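You operate a simulated robot arm through the tools that you are given. There is no shell and no other tool. Be economical: measure what you need, move in short steps, check, and stop when the job is done.

You are at the controls of a simulated robot arm. One attempt, no reset.

JOB
Take the red block and put it on the shelf of the green stand. Put the white tie bundle on the top of the workbench away on the top of the side table. Take the green tape roll and put it on the shelf under the steel table. Press the bleed button three times. Put one of the brown silencer cartons from the open brown carton on the top of the large crate. Shut the upper drawer of the green cabinet. Turn the crimper dial to 22. Fetch the blue hose stub and set it in the small blue bucket. Pull the top bench drawer open. Any order will do. Set down upright: red block, brown silencer carton.

Only the result counts: the job must be done as asked and must still hold three seconds after the hand-in. Knocking over, shifting, dropping, spilling or breaking anything else fails it.

ROBOT AND FRAMES
A 7-joint arm with a two-finger parallel gripper on a trunk, on a base that drives. Base frame: it is fixed to the floor where the robot stands at the start and does not move with it; the origin is under the middle of the robot, x ahead of it, y to its left, z up. Units: mm, degrees, N and s.
With the tool pointing down near the work surface it reaches from about 140 to 480 mm from the robot's upright axis, wherever it stands. Its first joint turns from -166.0 to 166.0 degrees. Places, roughly: bleed button [-5500, 500, 900]; blue hose stub [-2250, 500, 1000]; brown silencer carton [-6250, 500, 250]; crimper dial [-2100, 200, 900]; green tape roll (6x6x2 cm) [-1500, -100, 900]; red block [750, 0, 750]; shelf of the green stand [-1100, 1800, 300]; shelf under the steel table [-1900, -500, 300]; small blue bucket (20x19x18 cm) [600, 400, 200]; top bench drawer [-2000, 400, 700]; top of the large crate [-4100, 200, 600]; top of the side table (66x12 cm) [320, 3760, 840]; upper drawer of the green cabinet [-7700, -500, 800]; white tie bundle (15x3x3 cm) [-1100, 0, 900]. Payload 3.43 kg.
The TCP is the grasp point between the finger pads, 30 mm short of the fingertips. In the tool frame z runs along the fingers and y along their closing line. The gripper opens to 94 mm. The fingers are 28 mm wide and 10 mm thick; the gripper's body (50 by 96 mm) begins 55 mm behind the TCP.
Orientation is told as [roll, pitch, yaw] about the base's x, y, z axes, in that order, counted from this pose: with the fingers straight down and closing along the base's y, the tool's x points along the base's -x, its y along +y and its z along -z.

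CONTROLS
- The arm moves only by the tool move_arm. Its arguments are lists of equal length, an entry for each row: "gripper": the gripper command, from -1 (shut) to 1 (fully open), values between in proportion; "xyz": the shift along the tool's x, y, z in mm, a list of three; "dr": the turn, a rotation vector about the tool's x, y, z in degrees, a list of three. In form: {"gripper": [gripper, ...], "xyz": [[x, y, z], ...], "dr": [[wx, wy, wz], ...]}. A call has 1 to 8 rows; each row shifts and turns the commanded pose from where the row before left it, along the tool's axes as they then stand. Each row takes 0.2 s and may step no farther than 50 mm and 8.6 degrees from the row before; otherwise, or with a gripper value out of range, the whole call is refused. Where a pose cannot be reached the arm comes as near as it can. A force on the tool above 40 N (or 10 N above the force at the start of the call, whichever is more), or a blocked arm, ends the call early, and 0.2 s more pass. Each finger travels about 45 mm/s and halts on what it meets, pressing with about 29 N; the grip force reading is that of the motor and also rises with nothing between the fingers. The clock runs only during rows and for 0.2 s after the last one: add rows that do not move to give the fingers time. The reply holds the time, the measured pose of the TCP, the force on the tool along the base axes, the opening and the grip force, in the units named above and with some noise, with the torque about the TCP (base axes, N m) and any sound that the robot's microphone picked up.
- Cameras (640 x 400 px; columns grow to the right, rows downward): "scene" is now at [479.3, 208, 1232.1]; the picture's right is [-0.10, -0.99, 0.00], its down [0.59, -0.06, -0.81] and it looks along [0.80, -0.08, 0.59] (base axes); focal length 214 px, centre (320, 200). "wrist" rides on the gripper at [76, 14, -103] in the tool frame; the picture's right is [-0.18, 0.98, 0.00], its down [-0.75, -0.14, -0.64] and it looks along [-0.63, -0.12, 0.77] (tool axes); focal length 243 px, centre (320, 200). There is no depth. A picture from a camera that has moved, and an enlarged one, comes with that camera's place and axes in the base frame and with its lens.
- get_image(camera): a new picture of that camera. The clock stands still meanwhile.
- slide_trunk(by): slides the trunk up (or, below 0, down) by that many mm; the arm and the scene camera ride with it, the base frame stays. It gives what a move gives, with no picture.
- roll_base(legs): drives the robot by 1 to 6 legs, each [ahead, left, turn to the left] in mm, mm and degrees, along the robot's own axes; the way and the turn of a leg run together, so that a leg with both is an arc; at most 1500 mm and 180 degrees a leg. The arm and the cameras ride along, it lands a little off, and it stops where it bumps. It gives what a move gives.
- turn_head(pan, tilt): turns the head with the scene camera to pan (to the left, within 103 degrees either way) and tilt (down, from -29 to 69), counted from straight ahead of the robot. It gives what a move gives.
- zoom(camera, box): a new picture of the part [left, top, right, bottom] of that camera's present view, enlarged. The clock stands still meanwhile.
- hand_in(): hands the job in; it is judged then, once.

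Work in short steps. Places have to be worked out from the pictures, the camera data and where the tool is seen: move nearer, look again, correct. Check each grasp and each placing, and mend what went wrong. You have 207 turns and 180 pictures in all, those below and enlarged ones among them. Open the gripper and draw the arm clear of the work before you hand the job in, unless the task says otherwise; then end with one line.

The tools are called after "Request:" as a command line: name --argument value ..., lists and objects as JSON in quotes. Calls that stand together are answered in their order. move_arm: Moves the arm, as the interface text tells. Its arguments: {"type":"object","properties":{"gripper":{"type":"array"},"xyz":{"type":"array"},"dr":{"type":"array"}},"required":["gripper","xyz","dr"]} The other tools are called the same way: slide_trunk (by) slides the trunk up or down; roll_base (legs) drives the base; turn_head (pan, tilt) turns the head that bears the scene camera; get_image (camera) takes a picture; zoom (camera, box) takes an enlarged picture of a part of a camera's view; hand_in () hands the job in.

At the start:

```text
time: 0.0
tcp_pos: [341.9, 379.4, 1143.2]
tcp_rot: [-2.3, 4.2, -1.4]
wrist_force: [0.8, 0.1, 0.2]
torque: [-0.02, -0.01, 0.01]
grip_width: 94.3
grasp_force: 0.3
trunk travel left (down, up): [-225.0, 265.0]
robot x, y, heading: [0.9, 2.1, -0.1]
head pan, tilt: [-60.3, 64.1]
```

scene: 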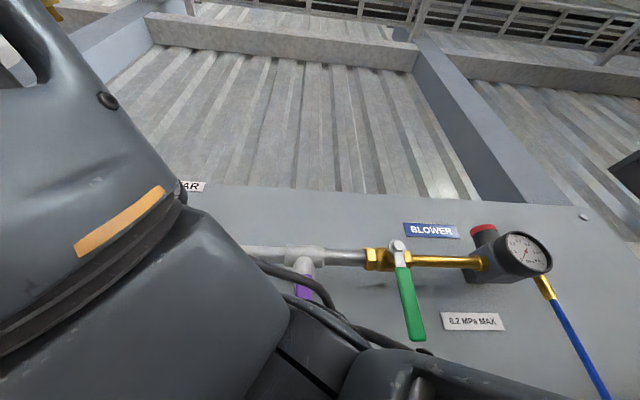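
wrist: 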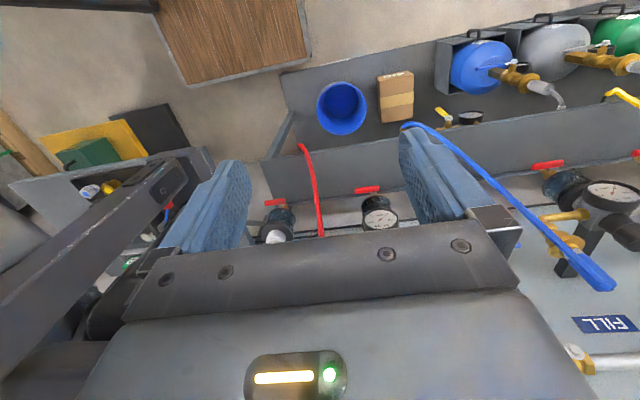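

I'll start by aiming the head ahead and moderately down to see how the camera axes respond.

Request:
turn_head --pan 0 --tilt 40

Request:
get_image --camera "scene"

```text
time: 1.3
tcp_pos: [344.4, 379.9, 1141.0]
tcp_rot: [-2.6, 4.7, -1.9]
wrist_force: [0.9, 0.7, 0.1]
torque: [-0.01, 0.0, 0.01]
grip_width: 93.8
grasp_force: 0.1
trunk travel left (down, up): [-225.0, 265.0]
robot x, y, heading: [-0.2, -2.3, 0.2]
head pan, tilt: [0.0, 40.0]
```

```text
177 pictures are left
camera scene: at [481.1, 206.9, 1230.5], right [-0.12, -0.99, 0.0], down [0.57, -0.07, -0.82], along [0.82, -0.1, 0.57], focal length 214 px, centre (320, 200)
```

scene: 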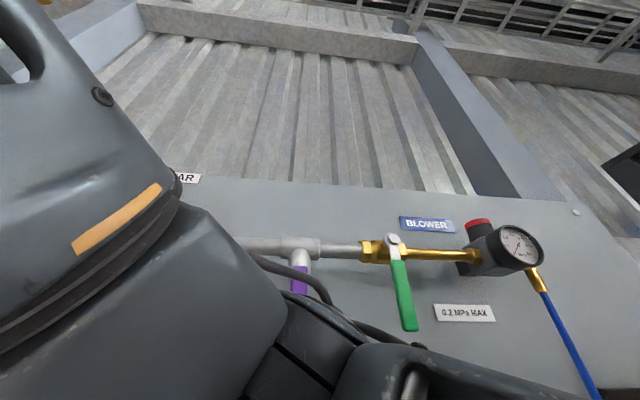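

The picture hardly changed although the pan/tilt reading did; I'll try another pan to see what this camera really rides on, and look at the wrist.

Request:
turn_head --pan 60 --tilt 20

Request:
get_image --camera "scene"

Request:
get_image --camera "wrist"

```text
time: 2.6
tcp_pos: [344.4, 379.1, 1142.1]
tcp_rot: [-2.7, 4.5, -1.8]
wrist_force: [-0.4, -0.3, -0.5]
torque: [-0.01, 0.02, 0.0]
grip_width: 93.9
grasp_force: 0.0
trunk travel left (down, up): [-225.0, 265.0]
robot x, y, heading: [2.6, 0.8, 0.0]
head pan, tilt: [60.0, 20.0]
```

```text
176 pictures are left
camera scene: at [481.2, 207.6, 1230.5], right [-0.11, -0.99, 0.0], down [0.57, -0.06, -0.82], along [0.82, -0.09, 0.57], focal length 214 px, centre (320, 200)
```

scene: 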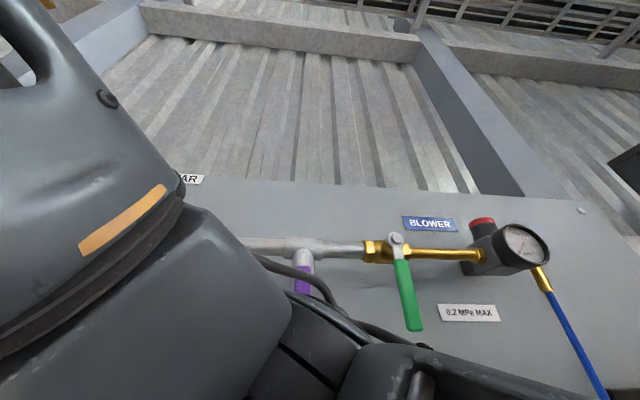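

```text
175 pictures are left
camera wrist: at [276.0, 401.4, 1248.4], right [0.21, 0.98, -0.06], down [0.8, -0.14, 0.59], along [0.56, -0.17, -0.81], focal length 243 px, centre (320, 200)
```

wrist: 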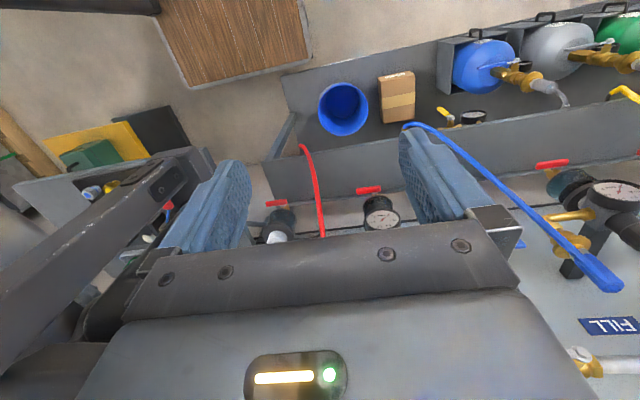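

The "scene" camera evidently doesn't follow the head but rides on the arm, so I'll rely on the wrist camera (its picture is upside-down: up in the picture is down/near). I shift the tool toward y=0 to look at the red block's place.

Request:
move_arm --gripper '[1, 1, 1, 1, 1, 1, 1]' --xyz '[[0, -50, 0], [0, -50, 0], [0, -50, 0], [0, -50, 0], [0, -50, 0], [0, -50, 0], [0, -50, 0]]' --dr '[[0, 0, 0], [0, 0, 0], [0, 0, 0], [0, 0, 0], [0, 0, 0], [0, 0, 0], [0, 0, 0]]'

Request:
get_image --camera "wrist"

Request:
get_image --camera "scene"

```text
time: 3.4
tcp_pos: [323.4, 302.8, 1146.5]
tcp_rot: [-11.2, 8.5, -8.1]
wrist_force: [0.3, -1.2, -1.1]
torque: [-0.03, 0.04, 0.01]
grip_width: 94.1
grasp_force: 0.0
trunk travel left (down, up): [-225.0, 265.0]
robot x, y, heading: [-2.2, 0.9, 0.2]
head pan, tilt: [60.0, 20.0]
stopped in row 4: the arm was blocked; the commanded pose is now the measured one
```

```text
174 pictures are left
camera wrist: at [265.9, 344.3, 1253.3], right [0.29, 0.93, -0.22], down [0.83, -0.13, 0.54], along [0.48, -0.33, -0.81], focal length 243 px, centre (320, 200)
```

wrist: 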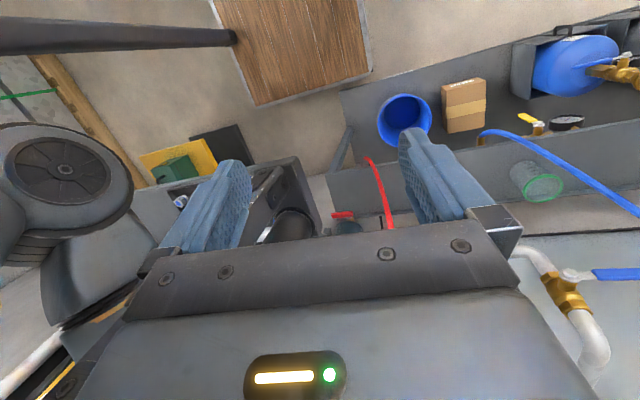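

```text
173 pictures are left
camera scene: at [466.5, 295.4, 1151.9], right [0.87, -0.5, 0.0], down [-0.17, -0.3, -0.94], along [0.47, 0.81, -0.34], focal length 214 px, centre (320, 200)
```

scene: 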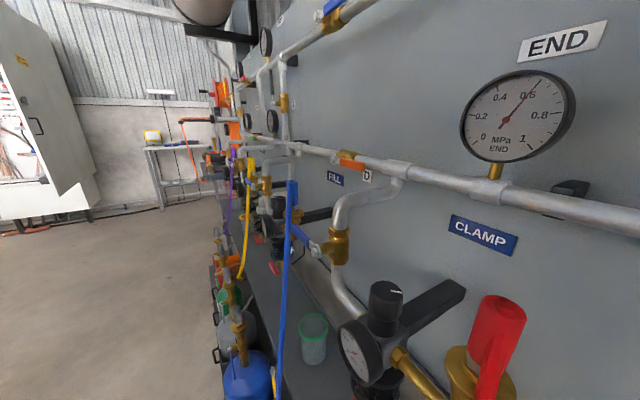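

Now the scene camera shows the panned view (azimuth 60°, tilt 20°). I'll turn the head straight ahead with down-tilt and picture again to understand.

Request:
turn_head --pan 0 --tilt 45

Request:
get_image --camera "scene"

```text
time: 4.7
tcp_pos: [322.8, 301.8, 1144.7]
tcp_rot: [-11.1, 8.4, -8.0]
wrist_force: [-0.2, -0.3, -1.0]
torque: [-0.02, -0.04, 0.01]
grip_width: 93.9
grasp_force: 0.0
trunk travel left (down, up): [-225.0, 265.0]
robot x, y, heading: [-1.9, 1.0, -0.0]
head pan, tilt: [0.0, 45.0]
```

```text
172 pictures are left
camera scene: at [501.2, 215.1, 1113.1], right [0.0, -1.0, 0.0], down [-0.71, 0.0, -0.71], along [0.71, 0.0, -0.71], focal length 214 px, centre (320, 200)
```

scene: 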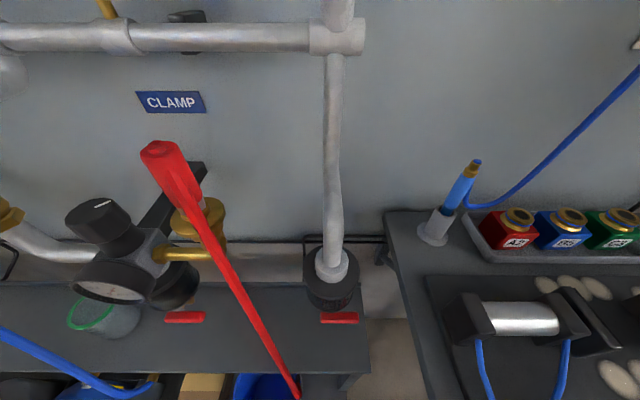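

The head view now tracks. I'll pan right to view the bench around [750,0] for the red block.

Request:
turn_head --pan -50 --tilt 40

Request:
get_image --camera "scene"

```text
time: 5.9
tcp_pos: [324.1, 301.3, 1145.4]
tcp_rot: [-11.2, 8.4, -8.0]
wrist_force: [1.3, -0.5, -0.6]
torque: [0.03, 0.03, 0.03]
grip_width: 93.8
grasp_force: 0.1
trunk travel left (down, up): [-225.0, 265.0]
robot x, y, heading: [-1.7, -2.8, 0.3]
head pan, tilt: [-50.0, 40.0]
```

```text
171 pictures are left
camera scene: at [474.6, 150.0, 1120.3], right [-0.76, -0.64, 0.0], down [-0.41, 0.49, -0.77], along [0.49, -0.59, -0.64], focal length 214 px, centre (320, 200)
```

scene: 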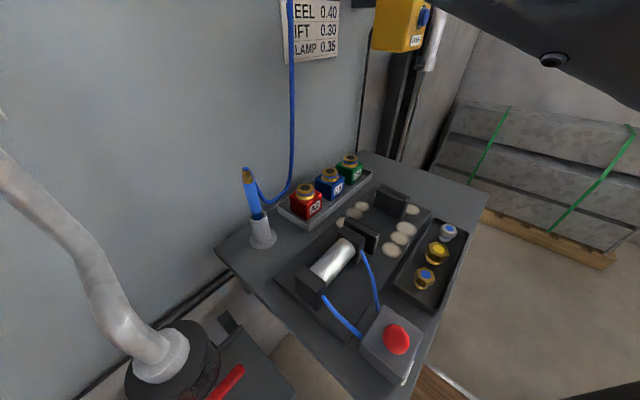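

The tray at the back of the bench holds red/blue/green blocks with brass tops; the red one triangulates to about [728,-103,812]. Zooming in.

Request:
zoom --camera "scene" --box '[220, 130, 480, 293]'

Request:
turn_head --pan -100 --tilt 25

Request:
get_image --camera "scene"

Request:
turn_head --pan 100 --tilt 15

Request:
get_image --camera "scene"

```text
2.45 times, centred on (350, 212) of scene
camera zoom: at [474.6, 150.0, 1120.3], right [-0.76, -0.64, 0.0], down [-0.41, 0.49, -0.77], along [0.49, -0.59, -0.64], focal length 526 px, centre (246, 172)
```

zoom: 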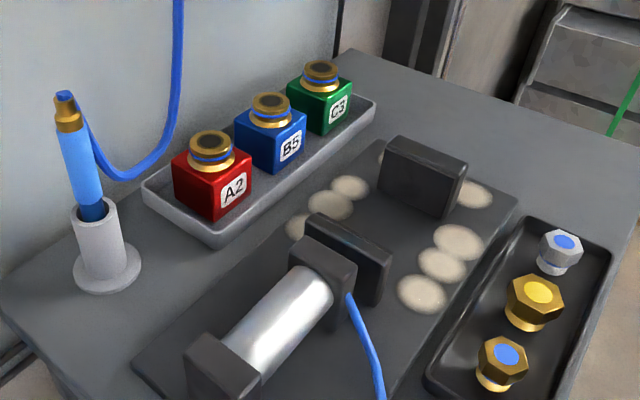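

```text
time: 7.1
tcp_pos: [324.2, 301.8, 1145.4]
tcp_rot: [-11.2, 8.3, -8.3]
wrist_force: [0.7, 0.3, 0.6]
torque: [0.04, 0.0, -0.03]
grip_width: 94.1
grasp_force: 0.0
trunk travel left (down, up): [-225.0, 265.0]
robot x, y, heading: [1.0, 1.7, -0.1]
head pan, tilt: [-100.0, 25.0]
```

```text
169 pictures are left
camera scene: at [436.6, 126.4, 1134.3], right [-0.98, -0.18, 0.0], down [-0.09, 0.51, -0.86], along [0.16, -0.84, -0.51], focal length 214 px, centre (320, 200)
```

scene: 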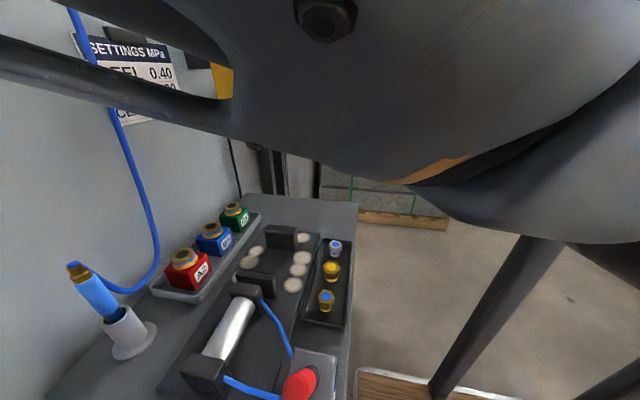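

```text
time: 10.0
tcp_pos: [323.2, 301.0, 1145.7]
tcp_rot: [-11.2, 8.4, -7.9]
wrist_force: [0.6, 0.8, -0.4]
torque: [-0.01, 0.05, 0.0]
grip_width: 94.2
grasp_force: 0.1
trunk travel left (down, up): [-225.0, 265.0]
robot x, y, heading: [0.2, -0.2, 0.1]
head pan, tilt: [100.0, 15.0]
```

```text
168 pictures are left
camera scene: at [403.8, 306.7, 1160.0], right [0.98, 0.17, 0.0], down [0.05, -0.25, -0.97], along [-0.17, 0.95, -0.26], focal length 214 px, centre (320, 200)
```

scene: 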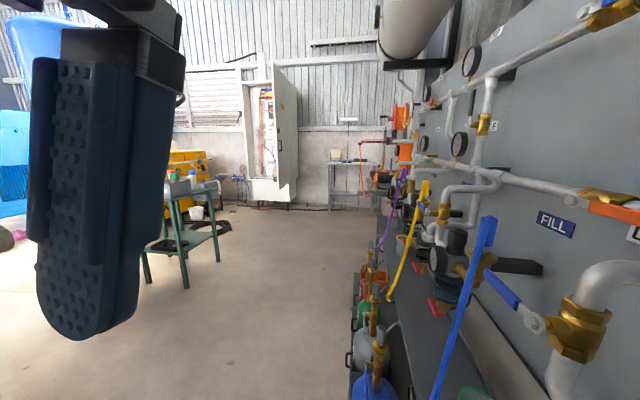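

To plan driving I need to know the robot's own footprint and the space under this bench; I look steeply down on both sides.

Request:
turn_head --pan 100 --tilt 69

Request:
get_image --camera "scene"

Request:
turn_head --pan -100 --tilt 69

Request:
get_image --camera "scene"

Request:
turn_head --pan 0 --tilt 69

Request:
get_image --camera "scene"

```text
time: 11.2
tcp_pos: [323.0, 302.0, 1145.0]
tcp_rot: [-11.3, 8.4, -8.0]
wrist_force: [-0.4, 0.0, -0.2]
torque: [0.0, -0.03, -0.06]
grip_width: 94.0
grasp_force: 0.1
trunk travel left (down, up): [-225.0, 265.0]
robot x, y, heading: [-2.3, 1.4, 0.1]
head pan, tilt: [100.0, 68.8]
```

```text
167 pictures are left
camera scene: at [410.3, 269.9, 1084.3], right [0.98, 0.17, 0.0], down [0.16, -0.92, -0.36], along [-0.06, 0.36, -0.93], focal length 214 px, centre (320, 200)
```

scene: 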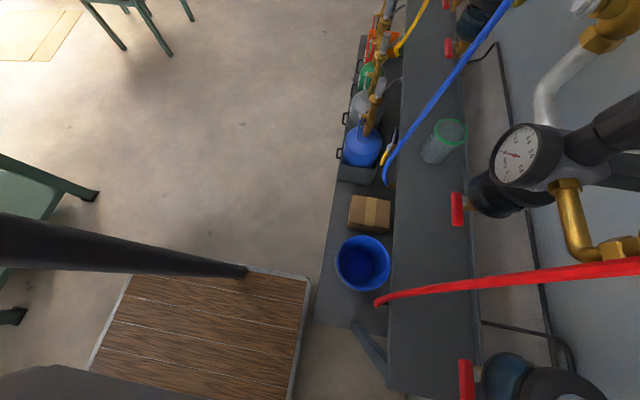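

```text
time: 14.2
tcp_pos: [322.9, 302.5, 1144.6]
tcp_rot: [-11.2, 8.5, -8.0]
wrist_force: [-0.3, -0.2, 0.2]
torque: [0.04, 0.02, -0.03]
grip_width: 94.1
grasp_force: 0.0
trunk travel left (down, up): [-225.0, 265.0]
robot x, y, heading: [2.3, 4.1, 0.1]
head pan, tilt: [-100.0, 68.8]
```

```text
166 pictures are left
camera scene: at [410.3, 159.8, 1084.2], right [-0.99, 0.17, 0.0], down [0.16, 0.92, -0.36], along [-0.06, -0.36, -0.93], focal length 214 px, centre (320, 200)
```

scene: 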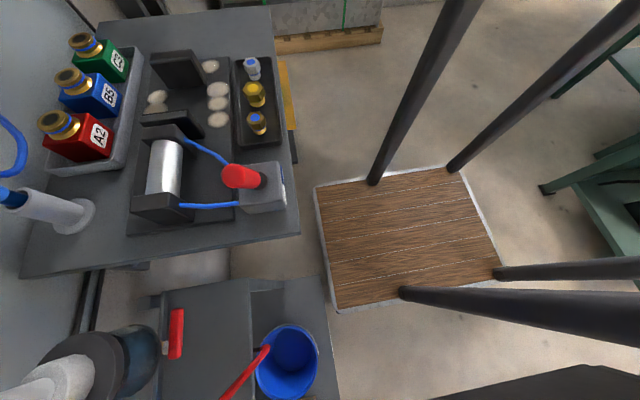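

```text
time: 15.9
tcp_pos: [323.9, 301.4, 1146.8]
tcp_rot: [-11.1, 8.4, -8.0]
wrist_force: [0.6, 0.8, 0.8]
torque: [0.01, 0.0, 0.0]
grip_width: 93.8
grasp_force: 0.0
trunk travel left (down, up): [-225.0, 265.0]
robot x, y, heading: [-4.3, 2.9, -0.0]
head pan, tilt: [0.0, 68.8]
```

```text
165 pictures are left
camera scene: at [475.9, 214.8, 1084.2], right [0.0, -1.0, 0.0], down [-0.93, 0.0, -0.36], along [0.36, 0.0, -0.93], focal length 214 px, centre (320, 200)
```

scene: 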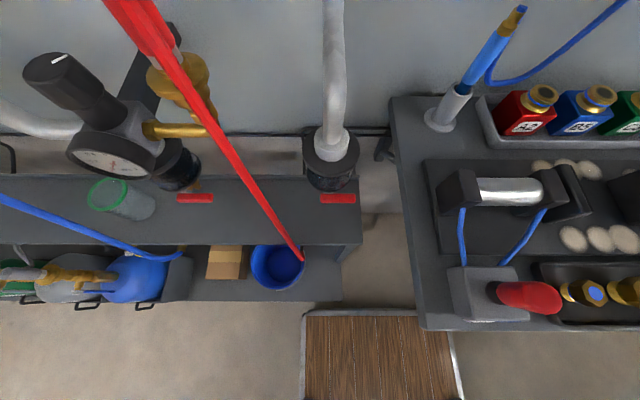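

The base is a low platform (about x −440…365, y ±280) with four posts; the head sits ahead-left at about (420,215) and blocked the arm. I'll level the tool and draw it back away from the head.

Request:
move_arm --gripper '[1, 1, 1, 1, 1, 1]' --xyz '[[40, 0, 0], [40, 0, 0], [40, 0, 0], [30, 0, 0], [0, 0, 0], [0, 0, 0]]' --dr '[[0, 0, 0], [0, 0, 0], [-5.5, -4.2, -4], [-5.5, -4.2, -4], [0, 0, 0], [0, 0, 0]]'

```text
time: 17.3
tcp_pos: [181.4, 325.1, 1165.2]
tcp_rot: [-0.4, 2.7, 0.0]
wrist_force: [-0.1, 0.9, -0.5]
torque: [0.0, 0.01, 0.0]
grip_width: 94.0
grasp_force: 0.0
trunk travel left (down, up): [-225.0, 265.0]
robot x, y, heading: [-2.7, 1.2, 0.1]
head pan, tilt: [0.0, 68.8]
```

Good: level at [181,325,1165]. Now swing right along y at x≈180, keeping away from the head.

Request:
move_arm --gripper '[1, 1, 1, 1, 1, 1, 1, 1]' --xyz '[[0, -50, 0], [0, -50, 0], [0, -50, 0], [0, -50, 0], [0, -50, 0], [0, -50, 0], [0, -50, 0], [0, -50, 0]]' --dr '[[0, 0, 0], [0, 0, 0], [0, 0, 0], [0, 0, 0], [0, 0, 0], [0, 0, 0], [0, 0, 0], [0, 0, 0]]'

Request:
turn_head --pan -90 --tilt 10

Request:
get_image --camera "scene"

```text
time: 17.9
tcp_pos: [177.6, 311.6, 1165.7]
tcp_rot: [-6.8, 5.2, -11.4]
wrist_force: [0.2, -0.5, 0.7]
torque: [-0.02, 0.0, 0.01]
grip_width: 94.2
grasp_force: 0.1
trunk travel left (down, up): [-225.0, 265.0]
robot x, y, heading: [2.0, -0.6, 0.1]
head pan, tilt: [0.0, 68.8]
stopped in row 2: the force on the tool passed its limit at 108 N (the readings are from after the stop); the commanded pose is now the measured one
```

```text
time: 19.6
tcp_pos: [177.5, 312.9, 1163.9]
tcp_rot: [-6.6, 5.2, -11.4]
wrist_force: [0.1, 0.2, -0.5]
torque: [-0.01, 0.0, 0.0]
grip_width: 93.9
grasp_force: 0.1
trunk travel left (down, up): [-225.0, 265.0]
robot x, y, heading: [-1.4, 2.7, 0.3]
head pan, tilt: [-90.0, 10.0]
```

```text
164 pictures are left
camera scene: at [488.0, 190.0, 1098.9], right [-0.35, -0.94, 0.0], down [-0.77, 0.29, -0.57], along [0.53, -0.2, -0.82], focal length 214 px, centre (320, 200)
```

scene: 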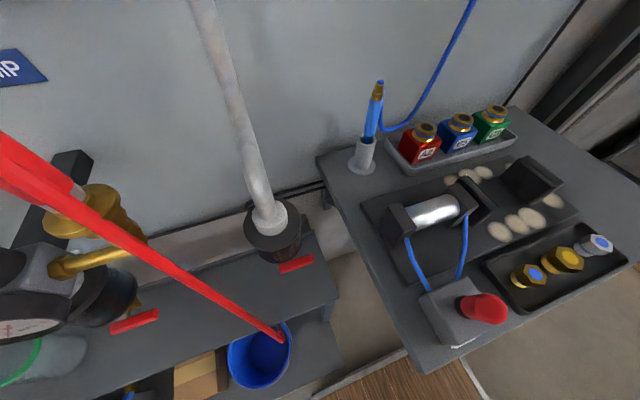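

A contact at y≈275 (108 N) and the head is blocked by the arm: something of the robot's own stands there. I back off to +y and turn the wrist camera to look toward −y at the robot's own structure.

Request:
move_arm --gripper '[1, 1, 1, 1, 1, 1, 1, 1]' --xyz '[[0, 40, 0], [0, 40, 0], [0, 0, 0], [0, 0, 0], [0, 0, 0], [0, 0, 0], [0, 0, 0], [0, 0, 0]]' --dr '[[0, 0, 0], [-5, -4, 0], [0, 0, 8.5], [0, 0, 8.5], [0, 0, 8.5], [0, 0, 8.5], [0, 0, 8.5], [0, 0, 8.5]]'

Request:
get_image --camera "wrist"

Request:
get_image --camera "scene"

```text
time: 21.4
tcp_pos: [194.6, 391.6, 1148.8]
tcp_rot: [-4.0, -1.2, -62.5]
wrist_force: [0.4, 0.5, -0.5]
torque: [0.0, 0.02, 0.01]
grip_width: 94.0
grasp_force: 0.0
trunk travel left (down, up): [-225.0, 265.0]
robot x, y, heading: [-1.4, -0.1, 0.1]
head pan, tilt: [-90.0, 10.0]
```

```text
163 pictures are left
camera wrist: at [176.4, 471.2, 1247.2], right [0.96, 0.29, -0.06], down [0.26, -0.7, 0.67], along [0.15, -0.65, -0.74], focal length 243 px, centre (320, 200)
```

wrist: 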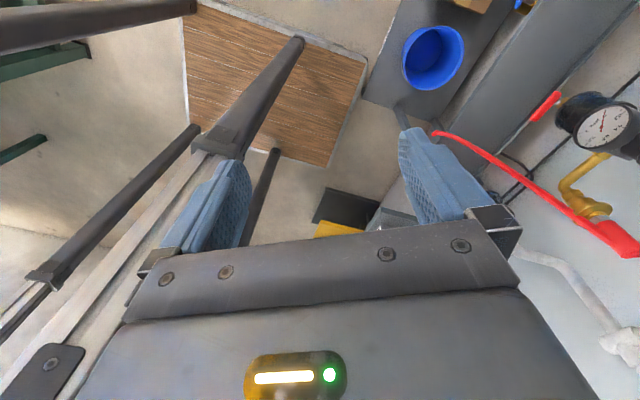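

```text
162 pictures are left
camera scene: at [485.2, 189.8, 1095.9], right [-0.36, -0.93, 0.0], down [-0.79, 0.31, -0.53], along [0.5, -0.19, -0.85], focal length 214 px, centre (320, 200)
```

scene: 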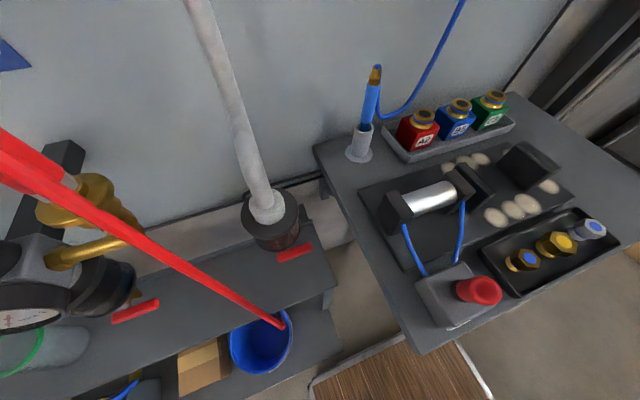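

The posts carry an upper deck (collars near z≈963), and a boom at y≈215 carries the head; the arm is on the wrong side of it. I raise the tool 200 mm to pass over.

Request:
move_arm --gripper '[1, 1, 1, 1, 1]' --xyz '[[0, 0, -45], [0, 0, -45], [0, 0, -45], [0, 0, -45], [0, 0, -45]]' --dr '[[0, 0, 0], [0, 0, 0], [0, 0, 0], [0, 0, 0], [0, 0, 0]]'

Request:
get_image --camera "wrist"

```text
time: 22.6
tcp_pos: [201.9, 401.6, 1315.5]
tcp_rot: [-4.0, -1.3, -62.2]
wrist_force: [-1.0, 0.8, 0.4]
torque: [0.0, 0.01, 0.03]
grip_width: 94.1
grasp_force: 0.0
out of reach, approached as far as the arm can: row 4, 5
trunk travel left (down, up): [-225.0, 265.0]
robot x, y, heading: [0.7, -0.5, 0.3]
head pan, tilt: [-90.0, 10.0]
```

```text
161 pictures are left
camera wrist: at [182.8, 480.6, 1415.2], right [0.95, 0.29, -0.06], down [0.26, -0.7, 0.67], along [0.15, -0.65, -0.74], focal length 243 px, centre (320, 200)
```

wrist: 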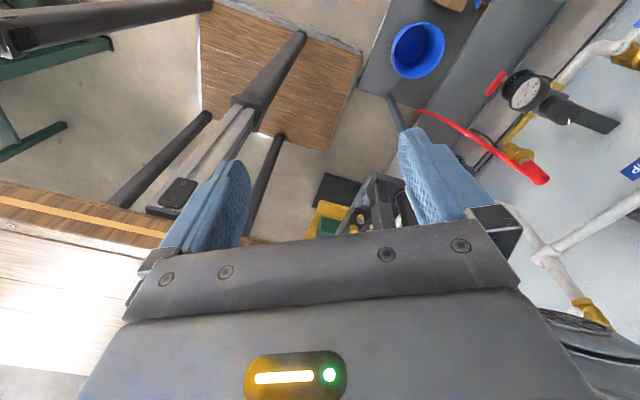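

Clear of the deck's height now at z≈1315. Swing right (−y) keeping this height, watching for contact.

Request:
move_arm --gripper '[1, 1, 1, 1, 1]' --xyz '[[-44, -23, 0], [-44, -23, 0], [-44, -23, 0], [-44, -23, 0], [-44, -23, 0]]' --dr '[[0, 0, 0], [0, 0, 0], [0, 0, 0], [0, 0, 0], [0, 0, 0]]'

Request:
get_image --camera "wrist"

```text
time: 23.1
tcp_pos: [194.7, 327.5, 1314.2]
tcp_rot: [-4.4, -0.8, -63.4]
wrist_force: [0.6, 14.3, -1.0]
torque: [0.45, -0.07, -0.59]
grip_width: 89.5
grasp_force: 0.1
trunk travel left (down, up): [-225.0, 265.0]
robot x, y, heading: [-0.3, 0.3, -0.1]
head pan, tilt: [-90.0, 10.0]
stopped in row 2: the force on the tool passed its limit at 126 N (the readings are from after the stop); the commanded pose is now the measured one
```

```text
160 pictures are left
camera wrist: at [178.9, 407.4, 1414.7], right [0.96, 0.27, -0.07], down [0.25, -0.71, 0.66], along [0.13, -0.65, -0.75], focal length 243 px, centre (320, 200)
```

wrist: 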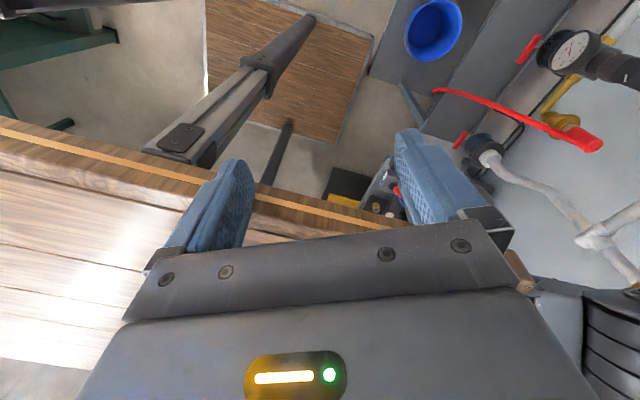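

Contact again: a wood-topped board edge (y≈281, z≈1277) of the robot's own body. I back off and turn the wrist camera toward the robot to see how the arm is mounted.

Request:
move_arm --gripper '[1, 1, 1, 1, 1, 1, 1, 1]' --xyz '[[40, 20, 0], [40, 20, 0], [0, 0, 0], [0, 0, 0], [0, 0, 0], [0, 0, 0], [0, 0, 0], [0, 0, 0]]' --dr '[[0, 0, 0], [0, 0, 0], [0, 0, 8.5], [0, 0, 8.5], [0, 0, 8.5], [0, -8.5, 0], [0, -8.5, 0], [0, -8.5, 0]]'

Request:
get_image --camera "wrist"

```text
time: 24.9
tcp_pos: [191.8, 403.2, 1266.3]
tcp_rot: [-6.6, -29.5, -85.8]
wrist_force: [0.7, -1.1, 0.6]
torque: [0.03, -0.02, 0.01]
grip_width: 94.1
grasp_force: 0.0
out of reach, approached as far as the arm can: row 7, 8
trunk travel left (down, up): [-225.0, 265.0]
robot x, y, heading: [2.3, 2.5, -0.2]
head pan, tilt: [-90.0, 10.0]
```

```text
159 pictures are left
camera wrist: at [208.5, 520.8, 1316.0], right [0.99, -0.14, -0.01], down [-0.04, -0.34, 0.94], along [-0.14, -0.93, -0.34], focal length 243 px, centre (320, 200)
```

wrist: 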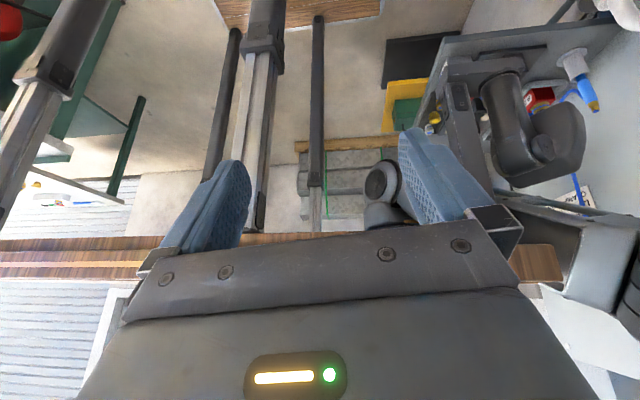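

The dark two-lobed body is the head; the arm seems mounted near it at the front of the upper board rather than over the origin. I look back/up with the head to find the arm's base axis.

Request:
turn_head --pan -102 --tilt -15

Request:
get_image --camera "scene"

Request:
turn_head --pan 102 --tilt -10

Request:
get_image --camera "scene"

```text
time: 25.8
tcp_pos: [192.8, 405.3, 1263.7]
tcp_rot: [-5.9, -29.6, -86.6]
wrist_force: [0.1, -0.5, -0.5]
torque: [-0.01, -0.01, 0.0]
grip_width: 94.1
grasp_force: 0.0
trunk travel left (down, up): [-225.0, 265.0]
robot x, y, heading: [-1.2, -2.3, 0.3]
head pan, tilt: [-102.0, -15.0]
```

```text
158 pictures are left
camera scene: at [477.4, 176.4, 1095.4], right [-0.56, -0.83, 0.0], down [-0.7, 0.48, -0.53], along [0.44, -0.3, -0.85], focal length 214 px, centre (320, 200)
```

scene: 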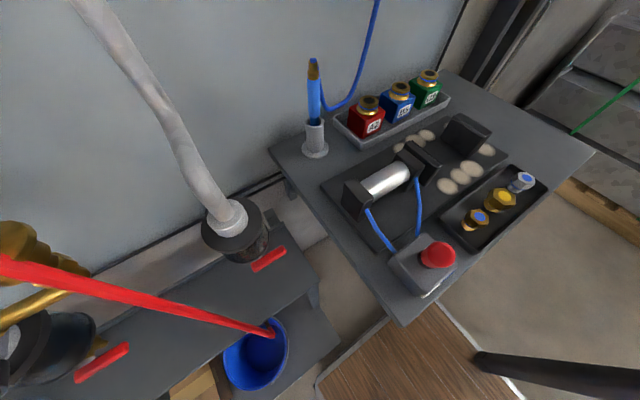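

```text
time: 28.8
tcp_pos: [193.1, 404.7, 1262.8]
tcp_rot: [-5.8, -29.7, -86.6]
wrist_force: [-0.7, 0.3, -0.2]
torque: [0.01, 0.0, 0.0]
grip_width: 93.9
grasp_force: 0.1
trunk travel left (down, up): [-225.0, 265.0]
robot x, y, heading: [-1.9, -2.5, 0.1]
head pan, tilt: [102.0, -10.0]
```

```text
157 pictures are left
camera scene: at [403.1, 303.9, 1181.5], right [0.98, 0.19, 0.0], down [0.0, -0.02, -1.0], along [-0.19, 0.98, -0.02], focal length 214 px, centre (320, 200)
```

scene: 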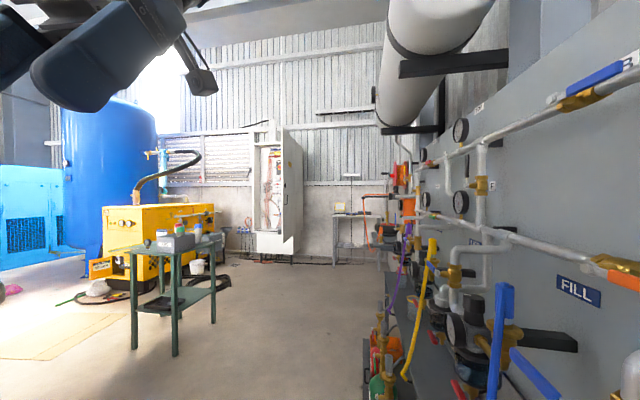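

The head is hindered on the right by the arm overhead. I turn the wrist view toward the front-right to see the arm's own base.

Request:
move_arm --gripper '[1, 1, 1, 1, 1]' --xyz '[[0, 0, 0], [0, 0, 0], [0, 0, 0], [0, 0, 0], [0, 0, 0]]' --dr '[[-4, -0.8, -7], [-4, -0.8, -7], [-4, -0.8, -7], [-4, -0.8, -7], [-4, -0.8, -7]]'

Request:
get_image --camera "wrist"

```text
time: 30.2
tcp_pos: [206.9, 373.0, 1190.6]
tcp_rot: [-6.5, -28.8, -50.1]
wrist_force: [-0.1, -0.2, -1.1]
torque: [0.0, -0.03, 0.02]
grip_width: 93.9
grasp_force: 0.0
out of reach, approached as far as the arm can: row 1, 2, 3, 4, 5
trunk travel left (down, up): [-225.0, 265.0]
robot x, y, heading: [-1.5, 1.1, 0.4]
head pan, tilt: [102.0, -10.0]
stopped in row 5: the arm was blocked; the commanded pose is now the measured one
```

```text
156 pictures are left
camera wrist: at [151.3, 478.5, 1241.0], right [0.89, 0.46, -0.01], down [0.17, -0.31, 0.94], along [0.43, -0.83, -0.35], focal length 243 px, centre (320, 200)
```

wrist: 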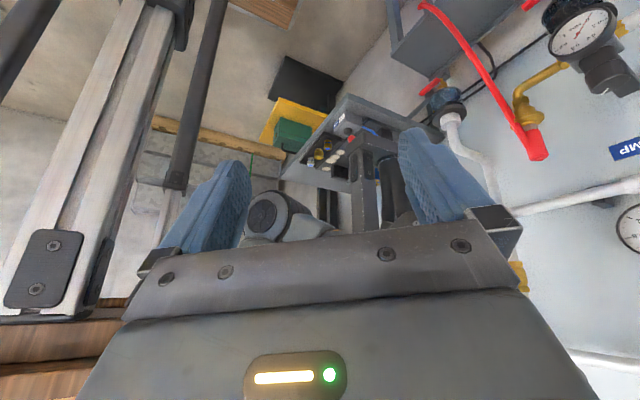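

The arm's joint cap lies near [253,90,1117]; the arm is between the head and something else, so the start region left of the head is its cramped side. I level the tool first and bring yaw back.

Request:
move_arm --gripper '[1, 1, 1, 1, 1, 1, 1, 1]' --xyz '[[0, 0, 0], [0, 0, 0], [0, 0, 0], [0, 0, 0], [-30, 30, 0], [-30, 30, 0], [-25, 30, 0], [-20, 35, 0]]' --dr '[[-1.6, 7.2, 0], [-1.6, 7.2, 0], [-1.6, 7.2, 0], [-1.6, 7.2, 0], [0, 0, -8], [0, 0, -8], [0, 0, -8], [0, 0, -8]]'

Request:
get_image --camera "wrist"

```text
time: 32.0
tcp_pos: [362.9, 400.5, 1192.8]
tcp_rot: [0.9, -0.7, -19.8]
wrist_force: [-0.3, 0.4, 0.2]
torque: [0.02, -0.01, 0.01]
grip_width: 94.0
grasp_force: 0.1
trunk travel left (down, up): [-225.0, 265.0]
robot x, y, heading: [-2.3, 0.9, 0.2]
head pan, tilt: [102.0, -10.0]
```

```text
155 pictures are left
camera wrist: at [293.4, 439.1, 1294.4], right [0.51, 0.86, 0.02], down [0.65, -0.39, 0.65], along [0.57, -0.32, -0.76], focal length 243 px, centre (320, 200)
```

wrist: 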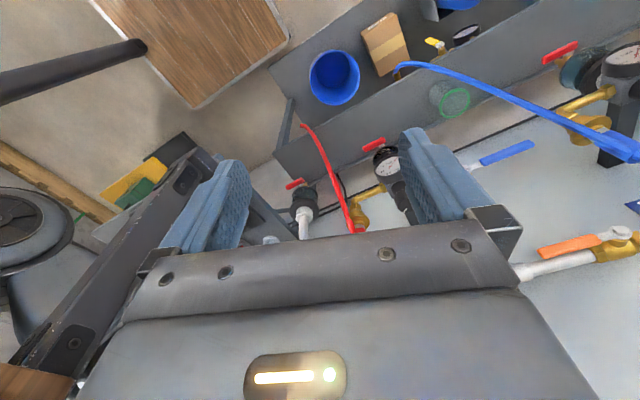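

A vertical carriage plate stands near x≈357,y≈215. I point the head low (pan 0, tilt 69) and try passing the tool in front of/over it: forward, up a bit, then right.

Request:
turn_head --pan 0 --tilt 69

Request:
move_arm --gripper '[1, 1, 1, 1, 1]' --xyz '[[-38, 14, -20], [-38, 14, -20], [-38, 14, -20], [-17, -44, 0], [-17, -44, 0]]' --dr '[[0, 0, 0], [0, 0, 0], [0, 0, 0], [0, 0, 0], [0, 0, 0]]'

Request:
get_image --camera "wrist"

Request:
get_image --camera "scene"

```text
time: 33.8
tcp_pos: [362.6, 400.3, 1191.9]
tcp_rot: [0.6, -0.7, -19.9]
wrist_force: [-0.2, -0.2, -0.1]
torque: [-0.03, 0.01, 0.03]
grip_width: 93.8
grasp_force: 0.0
trunk travel left (down, up): [-225.0, 265.0]
robot x, y, heading: [2.4, -2.2, 0.1]
head pan, tilt: [0.0, 68.8]
```

```text
time: 35.0
tcp_pos: [473.6, 310.3, 1259.5]
tcp_rot: [0.9, -1.6, -19.1]
wrist_force: [-0.5, -0.1, -0.2]
torque: [-0.02, 0.01, -0.04]
grip_width: 93.9
grasp_force: 0.0
trunk travel left (down, up): [-225.0, 265.0]
robot x, y, heading: [-7.5, -0.7, -0.1]
head pan, tilt: [0.0, 68.8]
```

```text
154 pictures are left
camera wrist: at [401.7, 348.6, 1360.1], right [0.5, 0.87, 0.02], down [0.64, -0.39, 0.66], along [0.58, -0.31, -0.75], focal length 243 px, centre (320, 200)
```

wrist: 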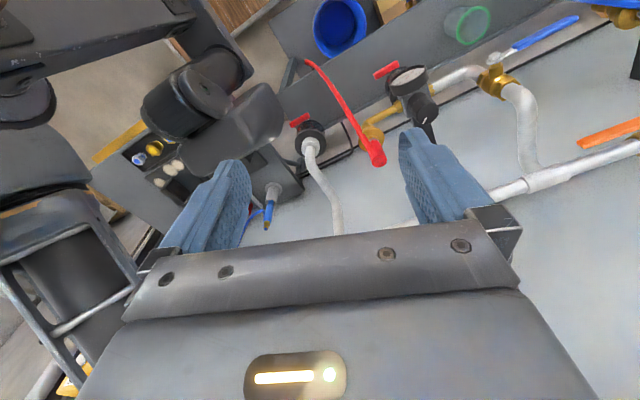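

```text
153 pictures are left
camera scene: at [468.6, 218.6, 1087.6], right [0.0, -1.0, 0.0], down [-0.93, 0.0, -0.37], along [0.37, 0.0, -0.93], focal length 214 px, centre (320, 200)
```

scene: 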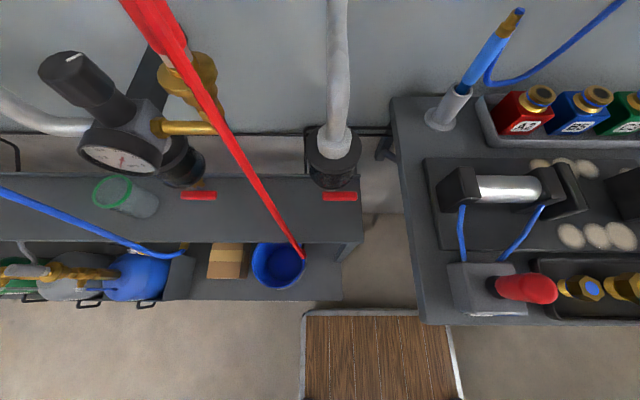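

Now above the head's level at [474,310,1260]; the arm base evidently hangs at the front plate just right of the head. Continue to the right.

Request:
move_arm --gripper '[1, 1, 1, 1, 1]' --xyz '[[-20, -44, 0], [-20, -44, 0], [-20, -44, 0], [-18, -44, 0], [-17, -44, 0]]' --dr '[[0, 0, 0], [0, 0, 0], [0, 0, 0], [0, 0, 0], [0, 0, 0]]'

Request:
get_image --camera "wrist"

```text
time: 36.2
tcp_pos: [500.8, 67.4, 1252.9]
tcp_rot: [0.6, -0.5, -19.8]
wrist_force: [-1.4, 0.4, 0.1]
torque: [-0.1, 0.03, -0.02]
grip_width: 94.2
grasp_force: 0.2
trunk travel left (down, up): [-225.0, 265.0]
robot x, y, heading: [1.7, 3.3, -0.4]
head pan, tilt: [0.0, 68.8]
```

```text
152 pictures are left
camera wrist: at [431.1, 105.9, 1354.3], right [0.51, 0.86, 0.01], down [0.65, -0.39, 0.65], along [0.56, -0.32, -0.76], focal length 243 px, centre (320, 200)
```

wrist: 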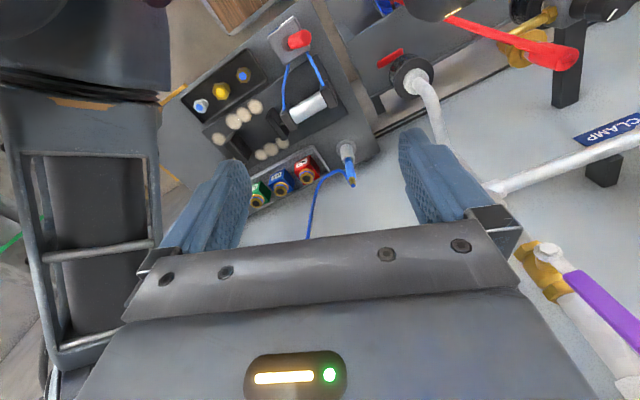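

The arm is now on the right side with the blocks in view; this view confirms the red block at about [727,−104,810]. I move toward it (stay high), turning yaw to 0.

Request:
move_arm --gripper '[1, 1, 1, 1, 1, 1]' --xyz '[[-36, -18, 30], [-36, -18, 35], [-36, -25, 35], [0, -40, 40], [0, -40, 30], [0, -20, 20]]' --dr '[[0, 0, -6.6], [0, 0, -6.6], [0, 0, -6.6], [0, 0, 0], [0, 0, 0], [0, 0, 0]]'

Request:
get_image --camera "wrist"

```text
refused: row 1 steps farther than a row can; nothing moved
```

```text
151 pictures are left
camera wrist: at [431.1, 105.9, 1354.3], right [0.51, 0.86, 0.01], down [0.65, -0.39, 0.65], along [0.56, -0.32, -0.76], focal length 243 px, centre (320, 200)
```

wrist: 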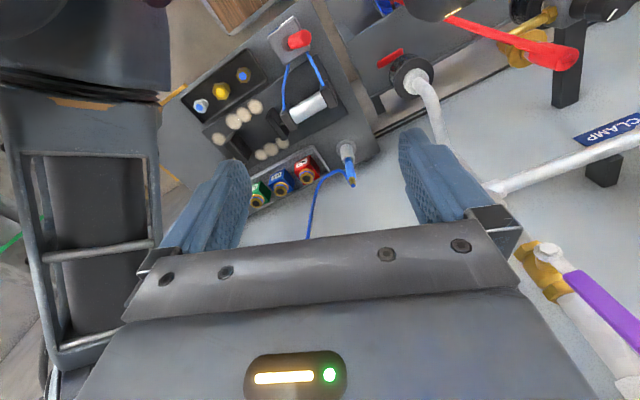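

The row was over 50 mm in length; I use shorter rows and don't waste pictures on a refused call.

Request:
move_arm --gripper '[1, 1, 1, 1, 1, 1, 1, 1]' --xyz '[[-30, -15, 20], [-30, -15, 25], [-30, -20, 25], [0, -35, 30], [0, -35, 30], [0, -30, 30], [0, 0, 30], [0, 0, 30]]' --dr '[[0, 0, -6.6], [0, 0, -6.6], [0, 0, -6.6], [0, 0, 0], [0, 0, 0], [0, 0, 0], [0, 0, 0], [0, 0, 0]]'

Request:
get_image --camera "wrist"

```text
time: 38.0
tcp_pos: [580.4, -99.3, 1033.1]
tcp_rot: [0.3, -0.9, 0.0]
wrist_force: [-0.3, -0.4, 0.0]
torque: [0.01, 0.0, 0.0]
grip_width: 94.0
grasp_force: 0.2
trunk travel left (down, up): [-225.0, 265.0]
robot x, y, heading: [-0.5, 0.1, -0.0]
head pan, tilt: [0.0, 68.8]
```

```text
150 pictures are left
camera wrist: at [500.9, -86.0, 1133.6], right [0.18, 0.98, 0.01], down [0.74, -0.15, 0.65], along [0.64, -0.11, -0.76], focal length 243 px, centre (320, 200)
```

wrist: 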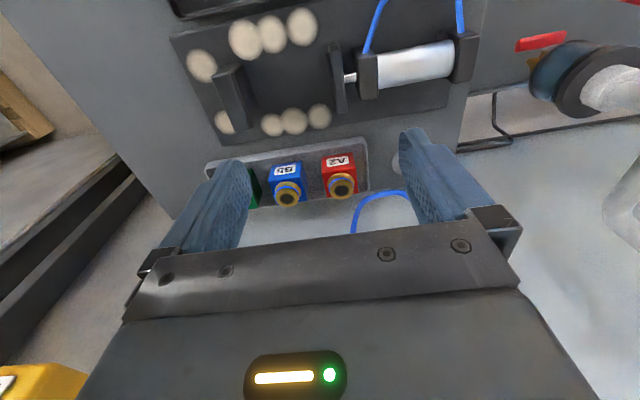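

Good: at [580,−99,1033], blocks ahead below. Zooming for block dimensions and orientation.

Request:
zoom --camera "wrist" --box '[240, 120, 420, 233]'

```text
3.54 times, centred on (330, 176) of wrist
camera zoom: at [500.9, -86.0, 1133.6], right [0.18, 0.98, 0.01], down [0.74, -0.15, 0.65], along [0.64, -0.11, -0.76], focal length 859 px, centre (285, 283)
```

zoom: 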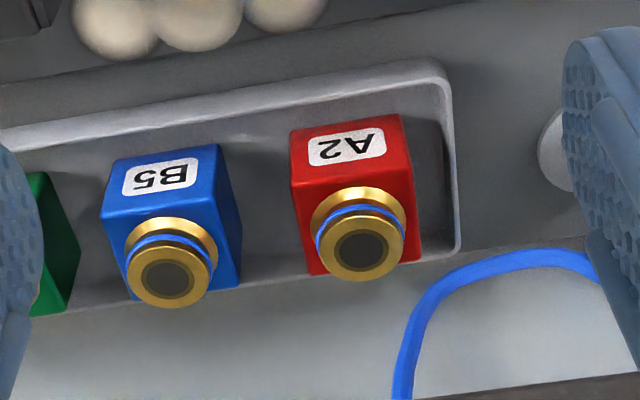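

Block ≈50 mm cube, aligned with the base axes, front-top edge near x≈701, z≈836. I tilt the tool 20° forward and move to a pre-grasp about 120 mm back along the approach.

Request:
move_arm --gripper '[1, 1, 1, 1]' --xyz '[[-32, 1, 25], [-32, 1, 25], [-32, 1, 25], [0, 0, 0]]' --dr '[[0, -6.7, 0], [0, -6.7, 0], [0, -6.6, 0], [0, 0, 0]]'

Request:
zoom --camera "wrist" --box '[160, 60, 480, 260]'

```text
time: 39.0
tcp_pos: [684.7, -96.9, 973.1]
tcp_rot: [0.4, -20.9, 0.0]
wrist_force: [-0.3, 0.8, -0.9]
torque: [0.01, -0.01, 0.03]
grip_width: 94.1
grasp_force: 0.0
trunk travel left (down, up): [-225.0, 265.0]
robot x, y, heading: [-1.5, -1.4, -0.2]
head pan, tilt: [0.0, 68.8]
```

```text
2.00 times, centred on (320, 160) of wrist
camera zoom: at [575.7, -82.5, 1040.4], right [0.17, 0.98, 0.07], down [0.47, -0.15, 0.87], along [0.86, -0.11, -0.49], focal length 485 px, centre (320, 280)
```

zoom: 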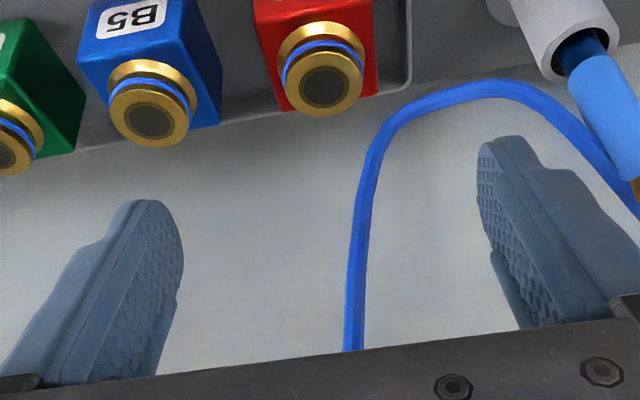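

The cap centre solves to about [720,−92,860]. Gap to the blue block is ~28 mm, so I narrow the opening to 70 mm and go most of the way in, then check.

Request:
move_arm --gripper '[0.49, 0.49, 0.49, 0.49, 0.49]' --xyz '[[9, 2.5, 0], [9, 2.5, 25], [0, 0, 30], [0, 0, 25], [0, 0, 0]]' --dr '[[0, 0, 0], [0, 0, 0], [0, 0, 0], [0, 0, 0], [0, 0, 0]]'

Request:
get_image --camera "wrist"

```text
time: 40.2
tcp_pos: [697.3, -91.7, 890.7]
tcp_rot: [0.3, -20.8, -0.2]
wrist_force: [-0.1, 0.0, 0.0]
torque: [0.0, 0.0, -0.02]
grip_width: 70.2
grasp_force: 0.0
trunk travel left (down, up): [-225.0, 265.0]
robot x, y, heading: [-1.0, -0.1, 0.3]
head pan, tilt: [0.0, 68.8]
```

```text
147 pictures are left
camera wrist: at [587.6, -77.9, 958.3], right [0.17, 0.98, 0.07], down [0.48, -0.15, 0.87], along [0.86, -0.12, -0.49], focal length 243 px, centre (320, 200)
```

wrist: 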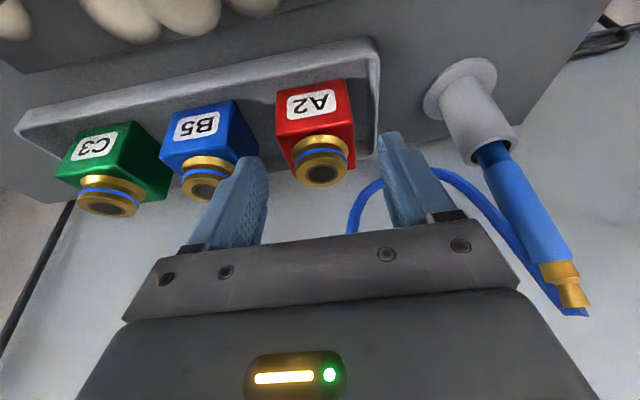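

Cap centre refined to [721,−93,861]; the tool is lined up on it. Advance 68 mm along the tool and close.

Request:
move_arm --gripper '[0.49, 0.49, 0.49, -1, -1, -1, -1]' --xyz '[[0, -1, 25], [0, 0, 25], [0, 0, 17], [0, 0, 0], [0, 0, 0], [0, 0, 0], [0, 0, 0]]' --dr '[[0, 0, 0], [0, 0, 0], [0, 0, 0], [0, 0, 0], [0, 0, 0], [0, 0, 0], [0, 0, 0]]'

Request:
get_image --camera "wrist"

```text
time: 40.8
tcp_pos: [710.6, -91.0, 854.0]
tcp_rot: [0.6, -21.1, 0.0]
wrist_force: [-7.8, -1.4, 15.3]
torque: [0.53, 0.28, 0.34]
grip_width: 69.3
grasp_force: 0.1
trunk travel left (down, up): [-225.0, 265.0]
robot x, y, heading: [2.4, -1.7, 0.3]
head pan, tilt: [0.0, 68.8]
stopped in row 2: the force on the tool passed its limit at 68 N (the readings are from after the stop); the commanded pose is now the measured one
```

```text
146 pictures are left
camera wrist: at [601.7, -77.6, 922.2], right [0.17, 0.98, 0.08], down [0.47, -0.15, 0.87], along [0.87, -0.11, -0.49], focal length 243 px, centre (320, 200)
```

wrist: 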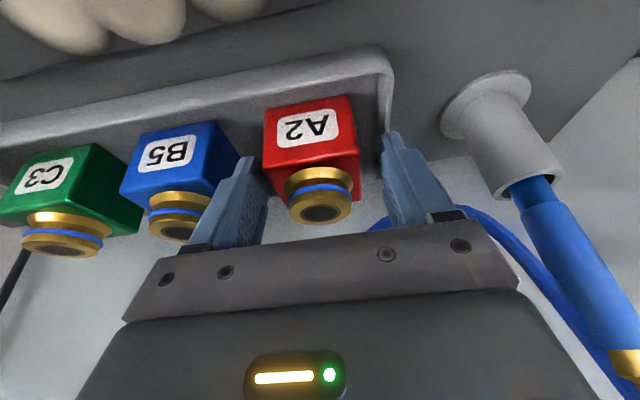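

The image-right finger met the tray's side rim. I back off 20 mm and zoom to measure the gap between block and rim.

Request:
move_arm --gripper '[0.25, 0.25, 0.25]' --xyz '[[0, 0, -20], [0, 0, 0], [0, 0, 0]]' --dr '[[0, 0, 0], [0, 0, 0], [0, 0, 0]]'

Request:
zoom --camera "wrist" --box '[220, 60, 444, 200]'

```text
time: 41.6
tcp_pos: [704.4, -90.9, 872.3]
tcp_rot: [0.6, -21.0, -0.1]
wrist_force: [1.0, -0.3, -0.4]
torque: [0.01, 0.02, -0.02]
grip_width: 58.8
grasp_force: 0.2
trunk travel left (down, up): [-225.0, 265.0]
robot x, y, heading: [-1.1, 1.8, -0.0]
head pan, tilt: [0.0, 68.8]
```

```text
2.86 times, centred on (332, 130) of wrist
camera zoom: at [595.1, -77.5, 939.8], right [0.17, 0.98, 0.08], down [0.47, -0.15, 0.87], along [0.86, -0.11, -0.49], focal length 693 px, centre (286, 400)
```

zoom: 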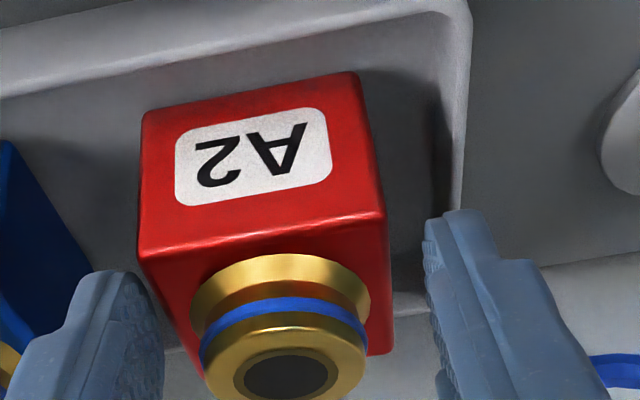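

The block is centred within 1 mm, and rim clearance calls for an opening of about 57 mm. Set that, shift 1.6 mm right, and advance 49 mm.

Request:
move_arm --gripper '[0.213, 0.213, 0.213, 0.213, -1, -1, -1]' --xyz '[[0, -1.6, 0], [0, 0, 17], [0, 0, 16], [1, 0, 16], [0, 0, 0], [0, 0, 0], [0, 0, 0]]' --dr '[[0, 0, 0], [0, 0, 0], [0, 0, 0], [0, 0, 0], [0, 0, 0], [0, 0, 0], [0, 0, 0]]'

Request:
get_image --camera "wrist"

```text
time: 42.5
tcp_pos: [717.5, -92.7, 837.3]
tcp_rot: [0.4, -21.1, 0.0]
wrist_force: [-15.7, -0.6, 24.1]
torque: [-0.75, 0.58, -0.53]
grip_width: 56.9
grasp_force: 0.2
trunk travel left (down, up): [-225.0, 265.0]
robot x, y, heading: [-0.3, 2.2, -0.0]
head pan, tilt: [0.0, 68.8]
stopped in row 4: the force on the tool passed its limit at 61 N (the readings are from after the stop); the commanded pose is now the measured one
```

```text
144 pictures are left
camera wrist: at [607.7, -79.1, 905.0], right [0.17, 0.98, 0.07], down [0.47, -0.15, 0.87], along [0.87, -0.11, -0.49], focal length 243 px, centre (320, 200)
```

wrist: 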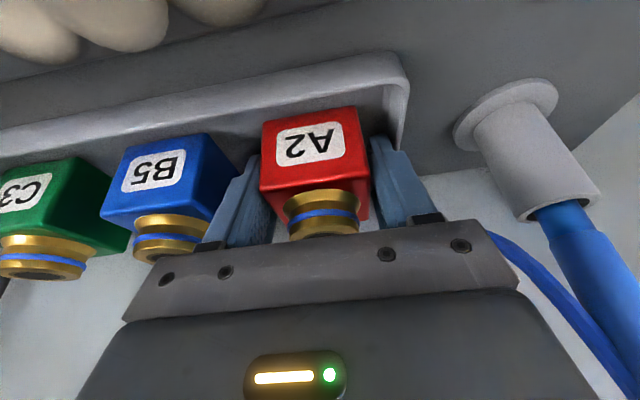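

The image-left finger met something at its tip (likely the tray floor/rim), with tips already ~27 mm down beside the block. That is enough; back 2 mm and close.

Request:
move_arm --gripper '[0.213, -1, -1, -1, -1]' --xyz '[[0, 0, -2], [0, 0, 0], [0, 0, 0], [0, 0, 0], [0, 0, 0]]' --dr '[[0, 0, 0], [0, 0, 0], [0, 0, 0], [0, 0, 0], [0, 0, 0]]'

```text
time: 43.7
tcp_pos: [718.3, -92.6, 836.4]
tcp_rot: [0.5, -21.3, 0.0]
wrist_force: [1.2, -2.4, 5.5]
torque: [-0.32, -0.1, 0.08]
grip_width: 54.5
grasp_force: 29.5
trunk travel left (down, up): [-225.0, 265.0]
robot x, y, heading: [-2.0, 2.2, 0.1]
head pan, tilt: [0.0, 68.8]
```

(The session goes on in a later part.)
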